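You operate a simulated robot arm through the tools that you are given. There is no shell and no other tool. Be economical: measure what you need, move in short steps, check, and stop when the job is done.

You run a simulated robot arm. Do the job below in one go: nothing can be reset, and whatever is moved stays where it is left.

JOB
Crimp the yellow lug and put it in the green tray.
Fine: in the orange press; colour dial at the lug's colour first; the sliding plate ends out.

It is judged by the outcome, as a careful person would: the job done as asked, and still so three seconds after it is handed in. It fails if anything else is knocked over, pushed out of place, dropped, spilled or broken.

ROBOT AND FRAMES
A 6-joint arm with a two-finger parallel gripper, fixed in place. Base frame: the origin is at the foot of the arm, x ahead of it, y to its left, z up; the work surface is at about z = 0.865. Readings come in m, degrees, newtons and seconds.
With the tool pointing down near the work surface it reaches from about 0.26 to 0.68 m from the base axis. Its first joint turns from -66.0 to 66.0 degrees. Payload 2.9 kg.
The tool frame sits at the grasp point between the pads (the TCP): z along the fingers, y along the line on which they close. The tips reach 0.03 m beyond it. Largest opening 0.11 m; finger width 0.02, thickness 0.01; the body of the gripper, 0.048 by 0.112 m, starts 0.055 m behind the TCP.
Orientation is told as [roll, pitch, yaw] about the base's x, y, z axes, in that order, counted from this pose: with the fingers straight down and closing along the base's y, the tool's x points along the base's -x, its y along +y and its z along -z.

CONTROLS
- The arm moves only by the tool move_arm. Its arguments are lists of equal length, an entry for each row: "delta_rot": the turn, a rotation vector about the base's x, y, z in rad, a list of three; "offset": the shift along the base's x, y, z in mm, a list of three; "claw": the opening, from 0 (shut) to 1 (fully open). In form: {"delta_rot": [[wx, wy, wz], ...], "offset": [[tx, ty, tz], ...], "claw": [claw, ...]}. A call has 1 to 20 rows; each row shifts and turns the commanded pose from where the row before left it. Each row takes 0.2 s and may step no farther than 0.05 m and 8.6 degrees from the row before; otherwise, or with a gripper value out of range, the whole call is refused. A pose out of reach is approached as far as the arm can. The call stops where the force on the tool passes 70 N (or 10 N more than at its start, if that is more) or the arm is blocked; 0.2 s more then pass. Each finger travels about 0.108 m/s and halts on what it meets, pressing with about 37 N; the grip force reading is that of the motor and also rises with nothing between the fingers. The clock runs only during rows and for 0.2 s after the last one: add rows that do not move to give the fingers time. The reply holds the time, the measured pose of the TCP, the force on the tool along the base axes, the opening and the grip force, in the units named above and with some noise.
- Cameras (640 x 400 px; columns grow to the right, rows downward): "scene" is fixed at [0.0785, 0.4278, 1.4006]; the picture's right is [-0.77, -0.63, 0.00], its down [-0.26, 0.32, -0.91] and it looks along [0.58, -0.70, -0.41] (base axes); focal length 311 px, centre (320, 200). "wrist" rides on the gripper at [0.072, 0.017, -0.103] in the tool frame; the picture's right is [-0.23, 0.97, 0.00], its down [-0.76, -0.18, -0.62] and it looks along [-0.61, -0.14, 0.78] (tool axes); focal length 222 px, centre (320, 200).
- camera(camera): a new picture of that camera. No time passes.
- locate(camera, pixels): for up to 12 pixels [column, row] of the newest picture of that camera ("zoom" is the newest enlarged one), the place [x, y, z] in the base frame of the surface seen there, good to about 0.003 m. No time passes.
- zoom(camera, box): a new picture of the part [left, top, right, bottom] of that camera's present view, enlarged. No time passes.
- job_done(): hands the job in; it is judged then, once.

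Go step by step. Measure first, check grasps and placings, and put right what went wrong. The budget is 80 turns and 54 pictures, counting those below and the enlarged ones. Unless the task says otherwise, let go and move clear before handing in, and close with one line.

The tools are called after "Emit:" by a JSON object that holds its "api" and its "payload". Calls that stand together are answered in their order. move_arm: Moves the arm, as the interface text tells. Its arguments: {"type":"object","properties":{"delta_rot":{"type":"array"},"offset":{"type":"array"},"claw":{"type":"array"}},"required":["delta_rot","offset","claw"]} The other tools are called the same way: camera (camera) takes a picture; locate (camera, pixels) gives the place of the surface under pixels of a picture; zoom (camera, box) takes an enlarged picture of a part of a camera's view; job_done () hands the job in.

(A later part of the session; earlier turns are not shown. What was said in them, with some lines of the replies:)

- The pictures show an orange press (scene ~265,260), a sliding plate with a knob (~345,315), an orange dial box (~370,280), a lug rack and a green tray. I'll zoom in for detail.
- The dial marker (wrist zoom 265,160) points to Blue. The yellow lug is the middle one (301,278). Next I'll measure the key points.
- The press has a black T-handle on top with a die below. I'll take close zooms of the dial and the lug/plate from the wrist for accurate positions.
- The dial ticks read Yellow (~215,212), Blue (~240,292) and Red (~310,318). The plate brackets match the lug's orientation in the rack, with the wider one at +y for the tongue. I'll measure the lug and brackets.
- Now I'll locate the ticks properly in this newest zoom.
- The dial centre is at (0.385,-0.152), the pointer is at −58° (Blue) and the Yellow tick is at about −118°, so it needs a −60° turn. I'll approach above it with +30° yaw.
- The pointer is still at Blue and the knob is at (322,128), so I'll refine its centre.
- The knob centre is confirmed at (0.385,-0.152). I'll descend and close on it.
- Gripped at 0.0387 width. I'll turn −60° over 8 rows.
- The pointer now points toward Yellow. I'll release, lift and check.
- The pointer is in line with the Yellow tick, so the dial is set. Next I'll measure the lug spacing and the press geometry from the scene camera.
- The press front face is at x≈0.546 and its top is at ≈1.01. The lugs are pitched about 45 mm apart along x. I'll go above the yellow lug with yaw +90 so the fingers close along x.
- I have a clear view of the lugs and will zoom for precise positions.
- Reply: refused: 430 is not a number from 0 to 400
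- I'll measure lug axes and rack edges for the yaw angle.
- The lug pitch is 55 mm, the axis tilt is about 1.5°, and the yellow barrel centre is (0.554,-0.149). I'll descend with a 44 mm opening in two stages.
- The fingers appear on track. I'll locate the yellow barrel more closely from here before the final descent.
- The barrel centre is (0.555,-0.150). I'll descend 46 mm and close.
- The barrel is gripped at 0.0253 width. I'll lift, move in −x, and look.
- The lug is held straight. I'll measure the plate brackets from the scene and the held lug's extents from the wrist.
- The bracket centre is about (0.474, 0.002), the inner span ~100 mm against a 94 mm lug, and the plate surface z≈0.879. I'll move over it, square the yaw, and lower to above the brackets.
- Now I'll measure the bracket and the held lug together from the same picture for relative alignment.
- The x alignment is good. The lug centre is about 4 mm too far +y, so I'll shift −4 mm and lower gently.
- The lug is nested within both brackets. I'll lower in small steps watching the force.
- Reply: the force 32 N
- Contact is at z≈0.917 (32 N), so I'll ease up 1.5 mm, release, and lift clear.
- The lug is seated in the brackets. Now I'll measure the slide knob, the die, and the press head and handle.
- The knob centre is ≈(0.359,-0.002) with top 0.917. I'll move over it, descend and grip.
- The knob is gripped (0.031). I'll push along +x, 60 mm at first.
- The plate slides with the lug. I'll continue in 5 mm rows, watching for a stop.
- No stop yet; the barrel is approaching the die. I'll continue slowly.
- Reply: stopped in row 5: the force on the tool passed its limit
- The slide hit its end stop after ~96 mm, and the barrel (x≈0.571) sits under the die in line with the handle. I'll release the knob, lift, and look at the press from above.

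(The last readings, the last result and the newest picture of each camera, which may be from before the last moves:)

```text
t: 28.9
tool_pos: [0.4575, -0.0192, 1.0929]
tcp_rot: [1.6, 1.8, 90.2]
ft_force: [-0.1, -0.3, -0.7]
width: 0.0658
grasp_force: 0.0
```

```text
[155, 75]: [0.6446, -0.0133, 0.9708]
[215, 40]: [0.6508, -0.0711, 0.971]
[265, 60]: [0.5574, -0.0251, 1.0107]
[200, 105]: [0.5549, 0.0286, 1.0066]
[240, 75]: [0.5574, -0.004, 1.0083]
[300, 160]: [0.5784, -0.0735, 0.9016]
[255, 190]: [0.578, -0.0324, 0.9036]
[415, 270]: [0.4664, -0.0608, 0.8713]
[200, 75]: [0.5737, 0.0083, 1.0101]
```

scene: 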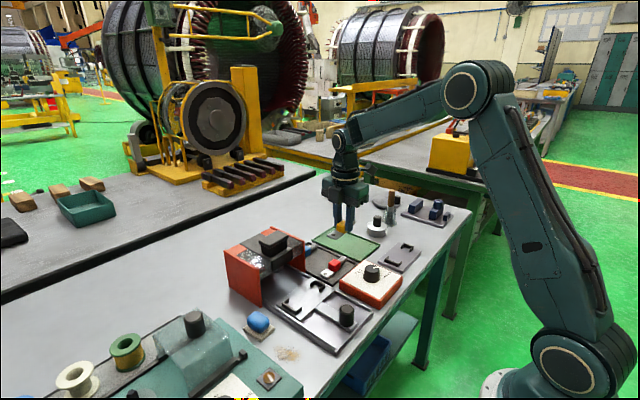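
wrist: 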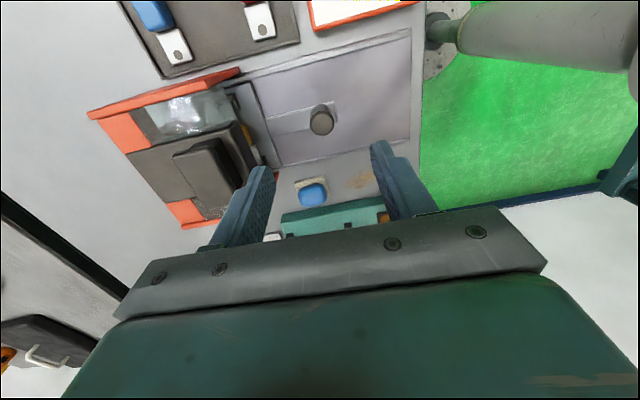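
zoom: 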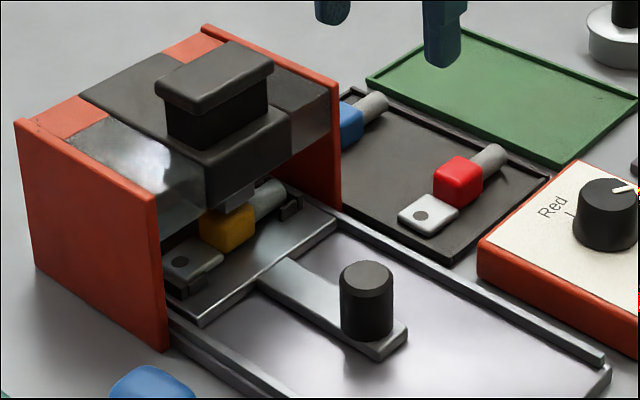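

The barrel is right under the die. The handle centre is ≈(0.572, 0.002) with top 1.010. I'll level the tool, shut the fingers, and hover over the handle.

Emit:
{"api": "move_arm", "payload": {"delta_rot": [[0.031, 0, 0], [0, -0.029, 0], [0, 0, 0], [0, 0, 0], [0, 0, 0], [0, 0, 0]], "offset": [[40, 7, 0], [40, 7, 0], [35, 7, 0], [0, 0, -20], [0, 0, -15], [0, 0, 0]], "claw": [0.0, 0.0, 0.0, 0.0, 0.0, 0.0]}}

Emit:
{"api": "zoom", "payload": {"camera": "scene", "box": [220, 190, 340, 290]}}

```text
t: 30.3
tool_pos: [0.5731, 0.0012, 1.0563]
tcp_rot: [0.0, 0.0, 90.2]
ft_force: [0.0, -0.6, 0.0]
width: 0.0002
grasp_force: 36.9
```

```text
4.00 times, centred on (280, 240) of scene
```

zoom: 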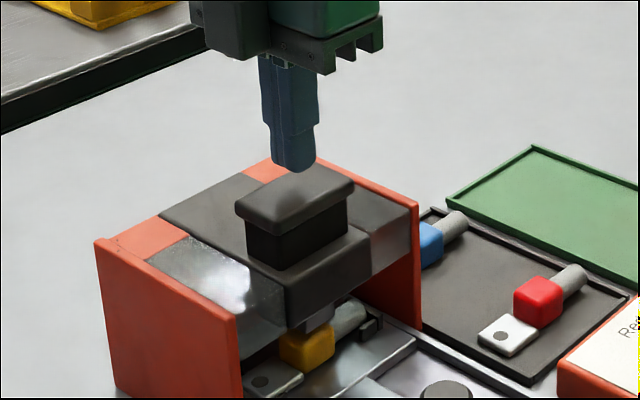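

Fingers are centred above the handle with ~15 mm to go. I'll press down in small rows.

Emit:
{"api": "move_arm", "payload": {"delta_rot": [[0, 0, 0], [0, 0, 0], [0, 0, 0], [0, 0, 0], [0, 0, 0], [0, 0, 0], [0, 0, 0], [0, 0, 0], [0, 0, 0], [0, 0, 0]], "offset": [[0, 0, -6], [0, 0, -5], [0, 0, -3], [0, 0, -3], [0, 0, -3], [0, 0, -3], [0, 0, -3], [0, 0, -3], [0, 0, -3], [0, 0, 0]], "claw": [0, 0, 0, 0, 0, 0, 0, 0, 0, 0]}}

```text
t: 32.5
tool_pos: [0.5741, 0.0001, 1.0306]
tcp_rot: [-0.6, 0.0, 90.2]
ft_force: [-10.8, 3.9, 45.5]
width: 0.0
grasp_force: 37.2
```

The handle goes down with 45 N of resistance. I'll continue until it bottoms.

Emit:
{"api": "move_arm", "payload": {"delta_rot": [[0, 0, 0], [0, 0, 0], [0, 0, 0], [0, 0, 0], [0, 0, 0], [0, 0, 0], [0, 0, 0]], "offset": [[0, 0, -2], [0, 0, -2], [0, 0, -2], [0, 0, -2], [0, 0, -2], [0, 0, -2], [0, 0, 0]], "claw": [0, 0, 0, 0, 0, 0, 0]}}

Emit:
{"api": "zoom", "payload": {"camera": "scene", "box": [220, 190, 340, 290]}}

```text
t: 33.2
tool_pos: [0.5743, 0.0007, 1.0309]
tcp_rot: [-0.9, 0.0, 90.3]
ft_force: [-6.4, 0.5, 9.8]
width: 0.0
grasp_force: 36.8
stopped in row 3: the force on the tool passed its limit (the readings are from after the stop); the commanded pose is now the measured one
```

```text
4.00 times, centred on (280, 240) of scene
```

zoom: 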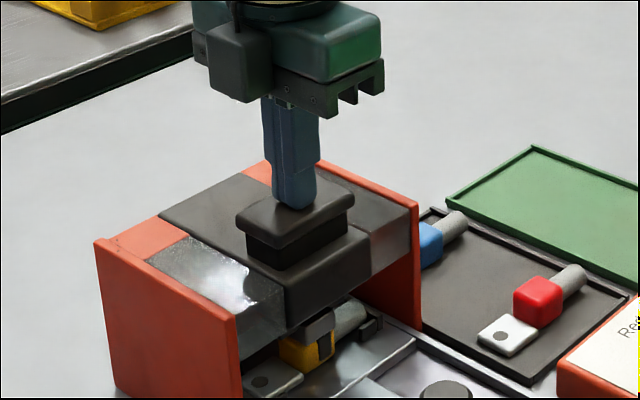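

The handle has bottomed and the die is on the barrel, with a dark mark visible at (325,345). I'll lift off and check the result.

Emit:
{"api": "move_arm", "payload": {"delta_rot": [[0, 0.016, 0], [0, 0, 0], [0, 0, 0], [0, 0, 0]], "offset": [[0, 0, 15], [0, 0, 25], [0, 0, 30], [0, 0, 0]], "claw": [0, 0, 0, 0]}}

Emit:
{"api": "zoom", "payload": {"camera": "scene", "box": [240, 225, 340, 305]}}

```text
t: 34.2
tool_pos: [0.5743, 0.002, 1.1]
tcp_rot: [-0.1, 0.0, 90.3]
ft_force: [0.3, -0.8, -1.0]
width: 0.0
grasp_force: 36.9
```

```text
5.00 times, centred on (290, 265) of scene
```

zoom: 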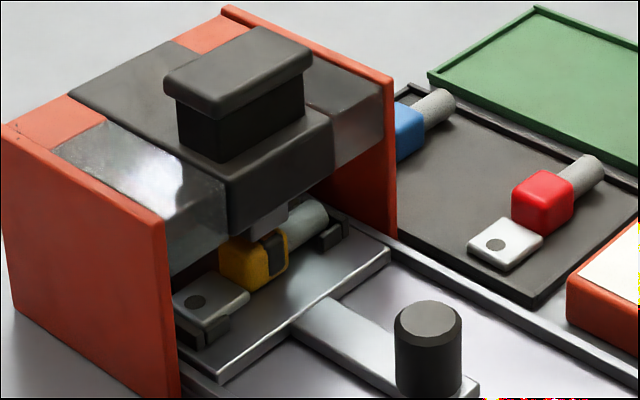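

The crimp mark shows on the yellow barrel. I'll return to the knob (~0.456, 0) and grip it.

Emit:
{"api": "move_arm", "payload": {"delta_rot": [[0, 0, 0], [0, 0, 0], [0, 0, 0], [0, 0, 0], [0, 0, 0], [0, 0, 0], [0, 0, 0], [0, 0, 0], [0, 0, 0], [0, 0, 0], [0, 0, 0], [0, 0, 0], [0, 0, 0]], "offset": [[-40, -1, 0], [-40, -1, 0], [-38, 0, 0], [0, 0, -45], [0, 0, -45], [0, 0, -45], [0, 0, -28], [0, 0, -15], [0, 0, 0], [0, 0, 0], [0, 0, 0], [0, 0, 0], [0, 0, 0]], "claw": [0.6, 0.6, 0.6, 0.6, 0.6, 0.6, 0.6, 0.6, 0.6, 0.4, 0.2, 0.15, 0.15]}}

```text
t: 37.0
tool_pos: [0.4557, 0.0005, 0.9216]
tcp_rot: [0.0, -0.1, 90.2]
ft_force: [-0.6, -0.9, -2.8]
width: 0.031
grasp_force: 44.5
```

The knob is gripped. I'll pull the plate out by 96 mm.

Emit:
{"api": "move_arm", "payload": {"delta_rot": [[0, 0, 0], [0, 0, 0], [0, 0, 0], [0, 0, 0], [0, 0, 0], [0, 0, 0], [0, 0, 0], [0, 0, 0], [0, 0, 0], [0, 0, 0], [0, 0, 0], [0, 0, 0], [0, 0, 0]], "offset": [[-4, 0, 0], [-8, 0, 0], [-8, 0, 0], [-8, 0, 0], [-9, 0, 0], [-9, 0, 0], [-9, 0, 0], [-9, 0, 0], [-9, 0, 0], [-9, 0, 0], [-9, 0, 0], [-5, 0, 0], [0, 0, 0]], "claw": [0.15, 0.15, 0.15, 0.15, 0.15, 0.15, 0.15, 0.15, 0.15, 0.15, 0.15, 0.15, 0.15]}}

Emit:
{"api": "zoom", "payload": {"camera": "scene", "box": [250, 240, 400, 350]}}

```text
t: 39.9
tool_pos: [0.3597, -0.0005, 0.922]
tcp_rot: [0.0, -0.1, 90.3]
ft_force: [0.7, 15.6, -22.0]
width: 0.031
grasp_force: 45.0
```

```text
3.64 times, centred on (325, 295) of scene
```

zoom: 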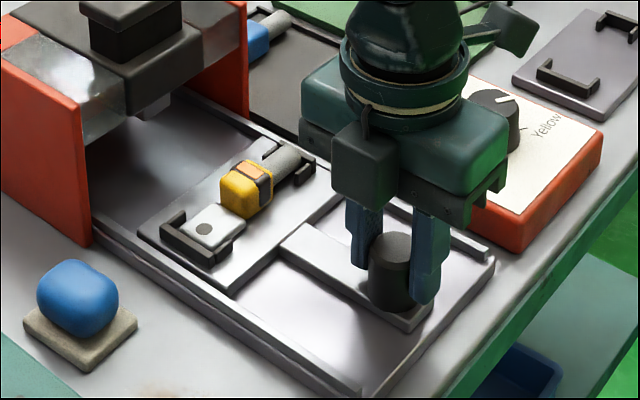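

The plate is out and the lug is crimped. I'll release, lift, and position above the lug.

Emit:
{"api": "move_arm", "payload": {"delta_rot": [[0, 0, 0], [0, 0, 0], [0, 0, 0], [0, 0, 0], [0, 0, 0], [0, 0, 0], [0, 0, 0], [0, 0, 0], [0, 0, 0], [0, 0, 0]], "offset": [[0, 0, 0], [0, 0, 0], [0, 0, 20], [0, 0, 40], [0, 0, 40], [38, -10, 25], [38, -10, 0], [39.5, -5, 0], [0, 0, 0], [0, 0, 0]], "claw": [0.4, 0.55, 0.55, 0.55, 0.55, 0.55, 0.38, 0.38, 0.38, 0.38]}}

Emit:
{"api": "camera", "payload": {"camera": "wrist"}}

Emit:
{"api": "locate", "payload": {"camera": "wrist", "pixels": [[322, 128], [311, 128], [333, 126], [320, 117], [324, 140], [433, 108], [331, 155], [318, 100]]}}

```text
t: 42.0
tool_pos: [0.4754, -0.028, 1.046]
tcp_rot: [0.0, 0.0, 90.2]
ft_force: [-0.3, 1.1, -0.1]
width: 0.0417
grasp_force: 0.1
```

```text
10 pictures are left
```

wrist: 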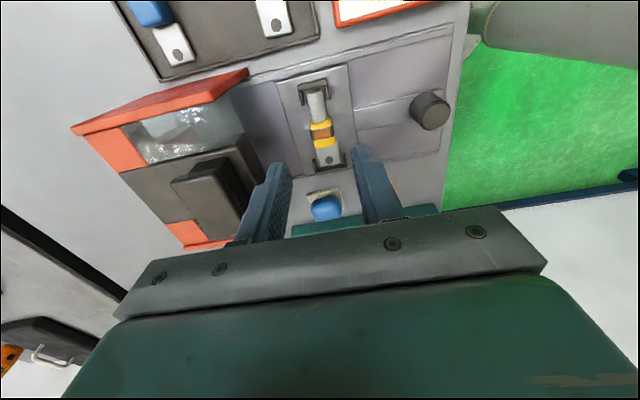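

```text
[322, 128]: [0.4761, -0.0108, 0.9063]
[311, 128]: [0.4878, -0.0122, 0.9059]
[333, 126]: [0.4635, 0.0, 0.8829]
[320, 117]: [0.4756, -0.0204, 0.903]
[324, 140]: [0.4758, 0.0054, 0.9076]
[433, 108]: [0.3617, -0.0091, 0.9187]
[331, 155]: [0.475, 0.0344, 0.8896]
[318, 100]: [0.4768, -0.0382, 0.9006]
```

The lug is in place (barrel ≈(0.476,-0.006)). I'll descend and grip.

Emit:
{"api": "move_arm", "payload": {"delta_rot": [[0, 0, 0], [0, 0, 0], [0, 0, 0], [0, 0, 0], [0, 0, 0], [0, 0, 0], [0, 0, 0], [0, 0, 0], [0, 0, 0]], "offset": [[0, 24, -30], [0, 0, -40], [0, 0, -35], [0, 0, -23.5], [0, 0, 0], [0, 0, 0], [0, 0, 0], [0, 0, 0], [0, 0, 0]], "claw": [0.38, 0.38, 0.38, 0.38, 0.38, 0.2, 0.1, 0.1, 0.1]}}

```text
t: 44.0
tool_pos: [0.4754, -0.005, 0.9169]
tcp_rot: [0.0, 0.1, 90.3]
ft_force: [-0.2, 0.2, -0.2]
width: 0.0247
grasp_force: 36.2
```

Gripped (0.0247). I'll lift and carry it over to the tray, turning yaw to 0 so the lug lies along the tray's long side (x).

Emit:
{"api": "move_arm", "payload": {"delta_rot": [[0, 0, 0], [0, 0, 0], [0, 0, 0], [0, 0, 0], [0, 0, 0], [0, 0, 0], [0, 0, -0.143], [0, 0, -0.143], [0, 0, -0.143], [0, 0, -0.143], [0, 0, -0.143], [0, 0, -0.143], [0, 0, -0.143], [0, 0, -0.143], [0, 0, -0.143], [0, 0, -0.143], [0, 0, -0.143], [0, 0, 0]], "offset": [[0, 0, 25], [0, 0, 40], [0, 0, 45], [0, -40, 0], [0, -40, 0], [0, -40, 0], [0, -35, 0], [0, -35, 0], [0, -35, 0], [10, -30, 0], [10, -24, 0], [10, 0, 0], [10, 0, 0], [10, 0, 0], [10, 0, 0], [5, 0, 0], [0, 0, 0], [0, 0, 0]], "claw": [0.1, 0.1, 0.1, 0.1, 0.1, 0.1, 0.1, 0.1, 0.1, 0.1, 0.1, 0.1, 0.1, 0.1, 0.1, 0.1, 0.1, 0.1]}}

Emit:
{"api": "camera", "payload": {"camera": "wrist"}}

Emit:
{"api": "camera", "payload": {"camera": "scene"}}

```text
t: 47.9
tool_pos: [0.5407, -0.2806, 1.0282]
tcp_rot: [0.0, 0.1, 0.0]
ft_force: [0.0, 0.0, -0.6]
width: 0.0249
grasp_force: 37.3
```

```text
9 pictures are left
```

wrist: 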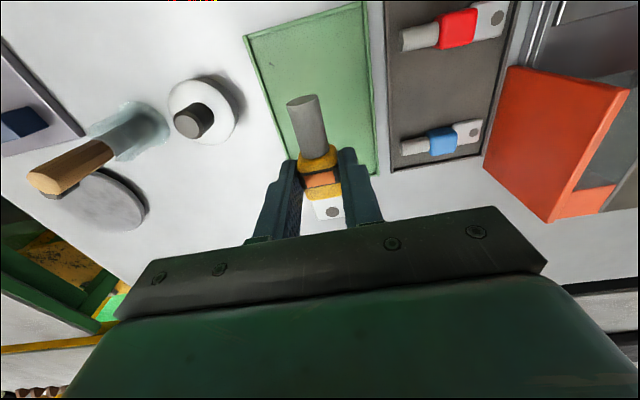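

```text
8 pictures are left
```

scene: 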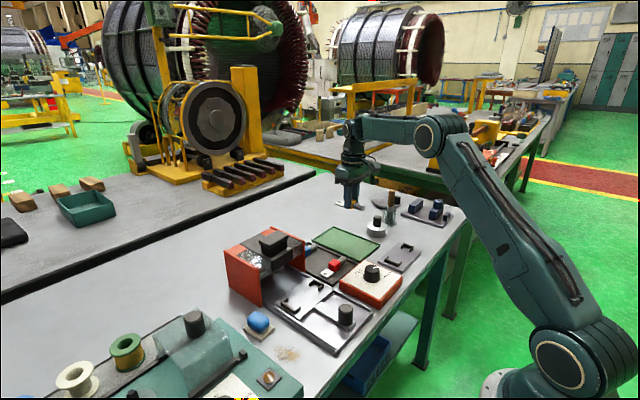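

Now I'll locate the tray corners and floor in the wrist picture.

Emit:
{"api": "locate", "payload": {"camera": "wrist", "pixels": [[246, 38], [361, 4], [375, 170], [368, 130], [285, 150], [270, 60], [340, 100], [365, 165], [262, 95], [345, 130]]}}

Emit:
{"api": "locate", "payload": {"camera": "scene", "pixels": [[333, 228], [378, 247], [359, 263], [315, 241], [346, 245]]}}

```text
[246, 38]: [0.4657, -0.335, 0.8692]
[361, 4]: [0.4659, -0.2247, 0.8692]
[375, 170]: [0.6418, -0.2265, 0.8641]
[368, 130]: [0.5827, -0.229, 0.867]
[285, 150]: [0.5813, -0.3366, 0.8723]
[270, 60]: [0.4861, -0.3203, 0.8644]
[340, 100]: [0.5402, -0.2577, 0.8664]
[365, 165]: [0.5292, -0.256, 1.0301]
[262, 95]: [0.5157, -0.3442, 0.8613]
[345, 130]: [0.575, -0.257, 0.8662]
```

```text
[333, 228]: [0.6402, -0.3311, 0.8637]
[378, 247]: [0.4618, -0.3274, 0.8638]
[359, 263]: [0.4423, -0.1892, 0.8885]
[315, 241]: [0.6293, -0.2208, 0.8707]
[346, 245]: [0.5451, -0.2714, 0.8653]
```

The tray spans x 0.466–0.64 and y −0.337 to −0.225, with its floor at ≈0.865. I'll centre at (0.553,−0.281) and lower.

Emit:
{"api": "move_arm", "payload": {"delta_rot": [[0, 0, 0], [0, 0, 0], [0, 0, 0], [0, 0, 0], [0, 0, 0]], "offset": [[12, 0, -30], [0, 0, -40], [0, 0, -35], [0, 0, -18], [0, 0, 0]], "claw": [0.1, 0.1, 0.1, 0.1, 0.1]}}

Emit:
{"api": "move_arm", "payload": {"delta_rot": [[0, 0, 0], [0, 0, 0], [0, 0, 0]], "offset": [[0, 0, -2], [0, 0, -1], [0, 0, 0]], "claw": [0.1, 0.1, 0.1]}}

```text
t: 49.0
tool_pos: [0.5524, -0.2806, 0.9043]
tcp_rot: [0.0, 0.0, 0.1]
ft_force: [0.0, -0.2, -0.6]
width: 0.025
grasp_force: 36.8
```

```text
t: 49.9
tool_pos: [0.5525, -0.282, 0.9029]
tcp_rot: [0.0, 0.0, 0.3]
ft_force: [0.1, 0.6, -1.3]
width: 0.0249
grasp_force: 36.8
```

Emit:
{"api": "move_arm", "payload": {"delta_rot": [[0, 0, 0], [0, 0, 0], [0, 0, 0]], "offset": [[0, 0, -1], [0, 0, -1], [0, 0, 0]], "claw": [0.1, 0.1, 0.1]}}

```text
t: 50.6
tool_pos: [0.5521, -0.2813, 0.8989]
tcp_rot: [-0.1, 0.0, 0.3]
ft_force: [1.0, 1.4, -0.8]
width: 0.0252
grasp_force: 36.9
```

No contact yet; I'll go another 1.5 mm.

Emit:
{"api": "move_arm", "payload": {"delta_rot": [[0, 0, 0], [0, 0, 0], [0, 0, 0]], "offset": [[0, 0, -1], [0, 0, -0.5], [0, 0, 0]], "claw": [0.1, 0.1, 0.1]}}

```text
t: 51.5
tool_pos: [0.5532, -0.2813, 0.8992]
tcp_rot: [0.0, 0.0, 0.2]
ft_force: [-2.4, 2.6, 9.7]
width: 0.0251
grasp_force: 37.1
```

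Light contact at 10 N, so I'll release and lift clear.

Emit:
{"api": "move_arm", "payload": {"delta_rot": [[0, 0, 0], [0, 0, 0], [0, 0, 0], [0, 0, 0], [0, 0, 0], [0, 0, 0], [0, 0, 0], [0, 0, 0], [0, 0, 0]], "offset": [[0, 0, 0], [0, 0, 0], [0, 0, 0], [0, 0, 20], [0, 0, 40], [0, 0, 40], [0, 0, 40], [-20, 0, 40], [0, 0, 0]], "claw": [0.25, 0.36, 0.36, 0.36, 0.36, 0.36, 0.36, 0.36, 0.36]}}

Emit:
{"api": "camera", "payload": {"camera": "wrist"}}

Emit:
{"api": "zoom", "payload": {"camera": "scene", "box": [220, 180, 460, 350]}}

```text
t: 53.5
tool_pos: [0.5332, -0.2811, 1.0787]
tcp_rot: [0.0, 0.1, 0.2]
ft_force: [1.4, 0.5, -0.8]
width: 0.0395
grasp_force: 0.1
```

```text
7 pictures are left
```

wrist: 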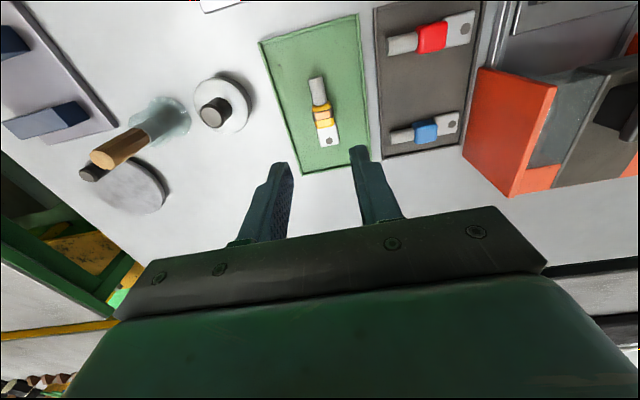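

```text
2.35 times, centred on (340, 265) of scene
```

zoom: 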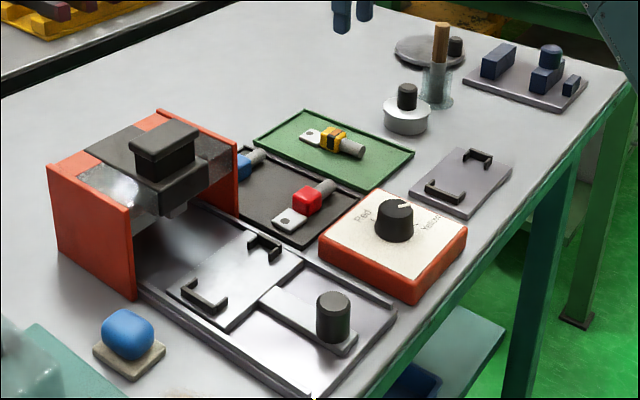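

The lug lies crimped in the tray (wrist 323,112), the plate is back at its starting out position, the dial is at Yellow, and nothing else has moved. I'm handing in.

Emit:
{"api": "job_done", "payload": {}}

```text
The job is handed in.
```

The yellow lug was crimped in the orange press with the dial set to Yellow and now lies in the green tray; the sliding plate is out.
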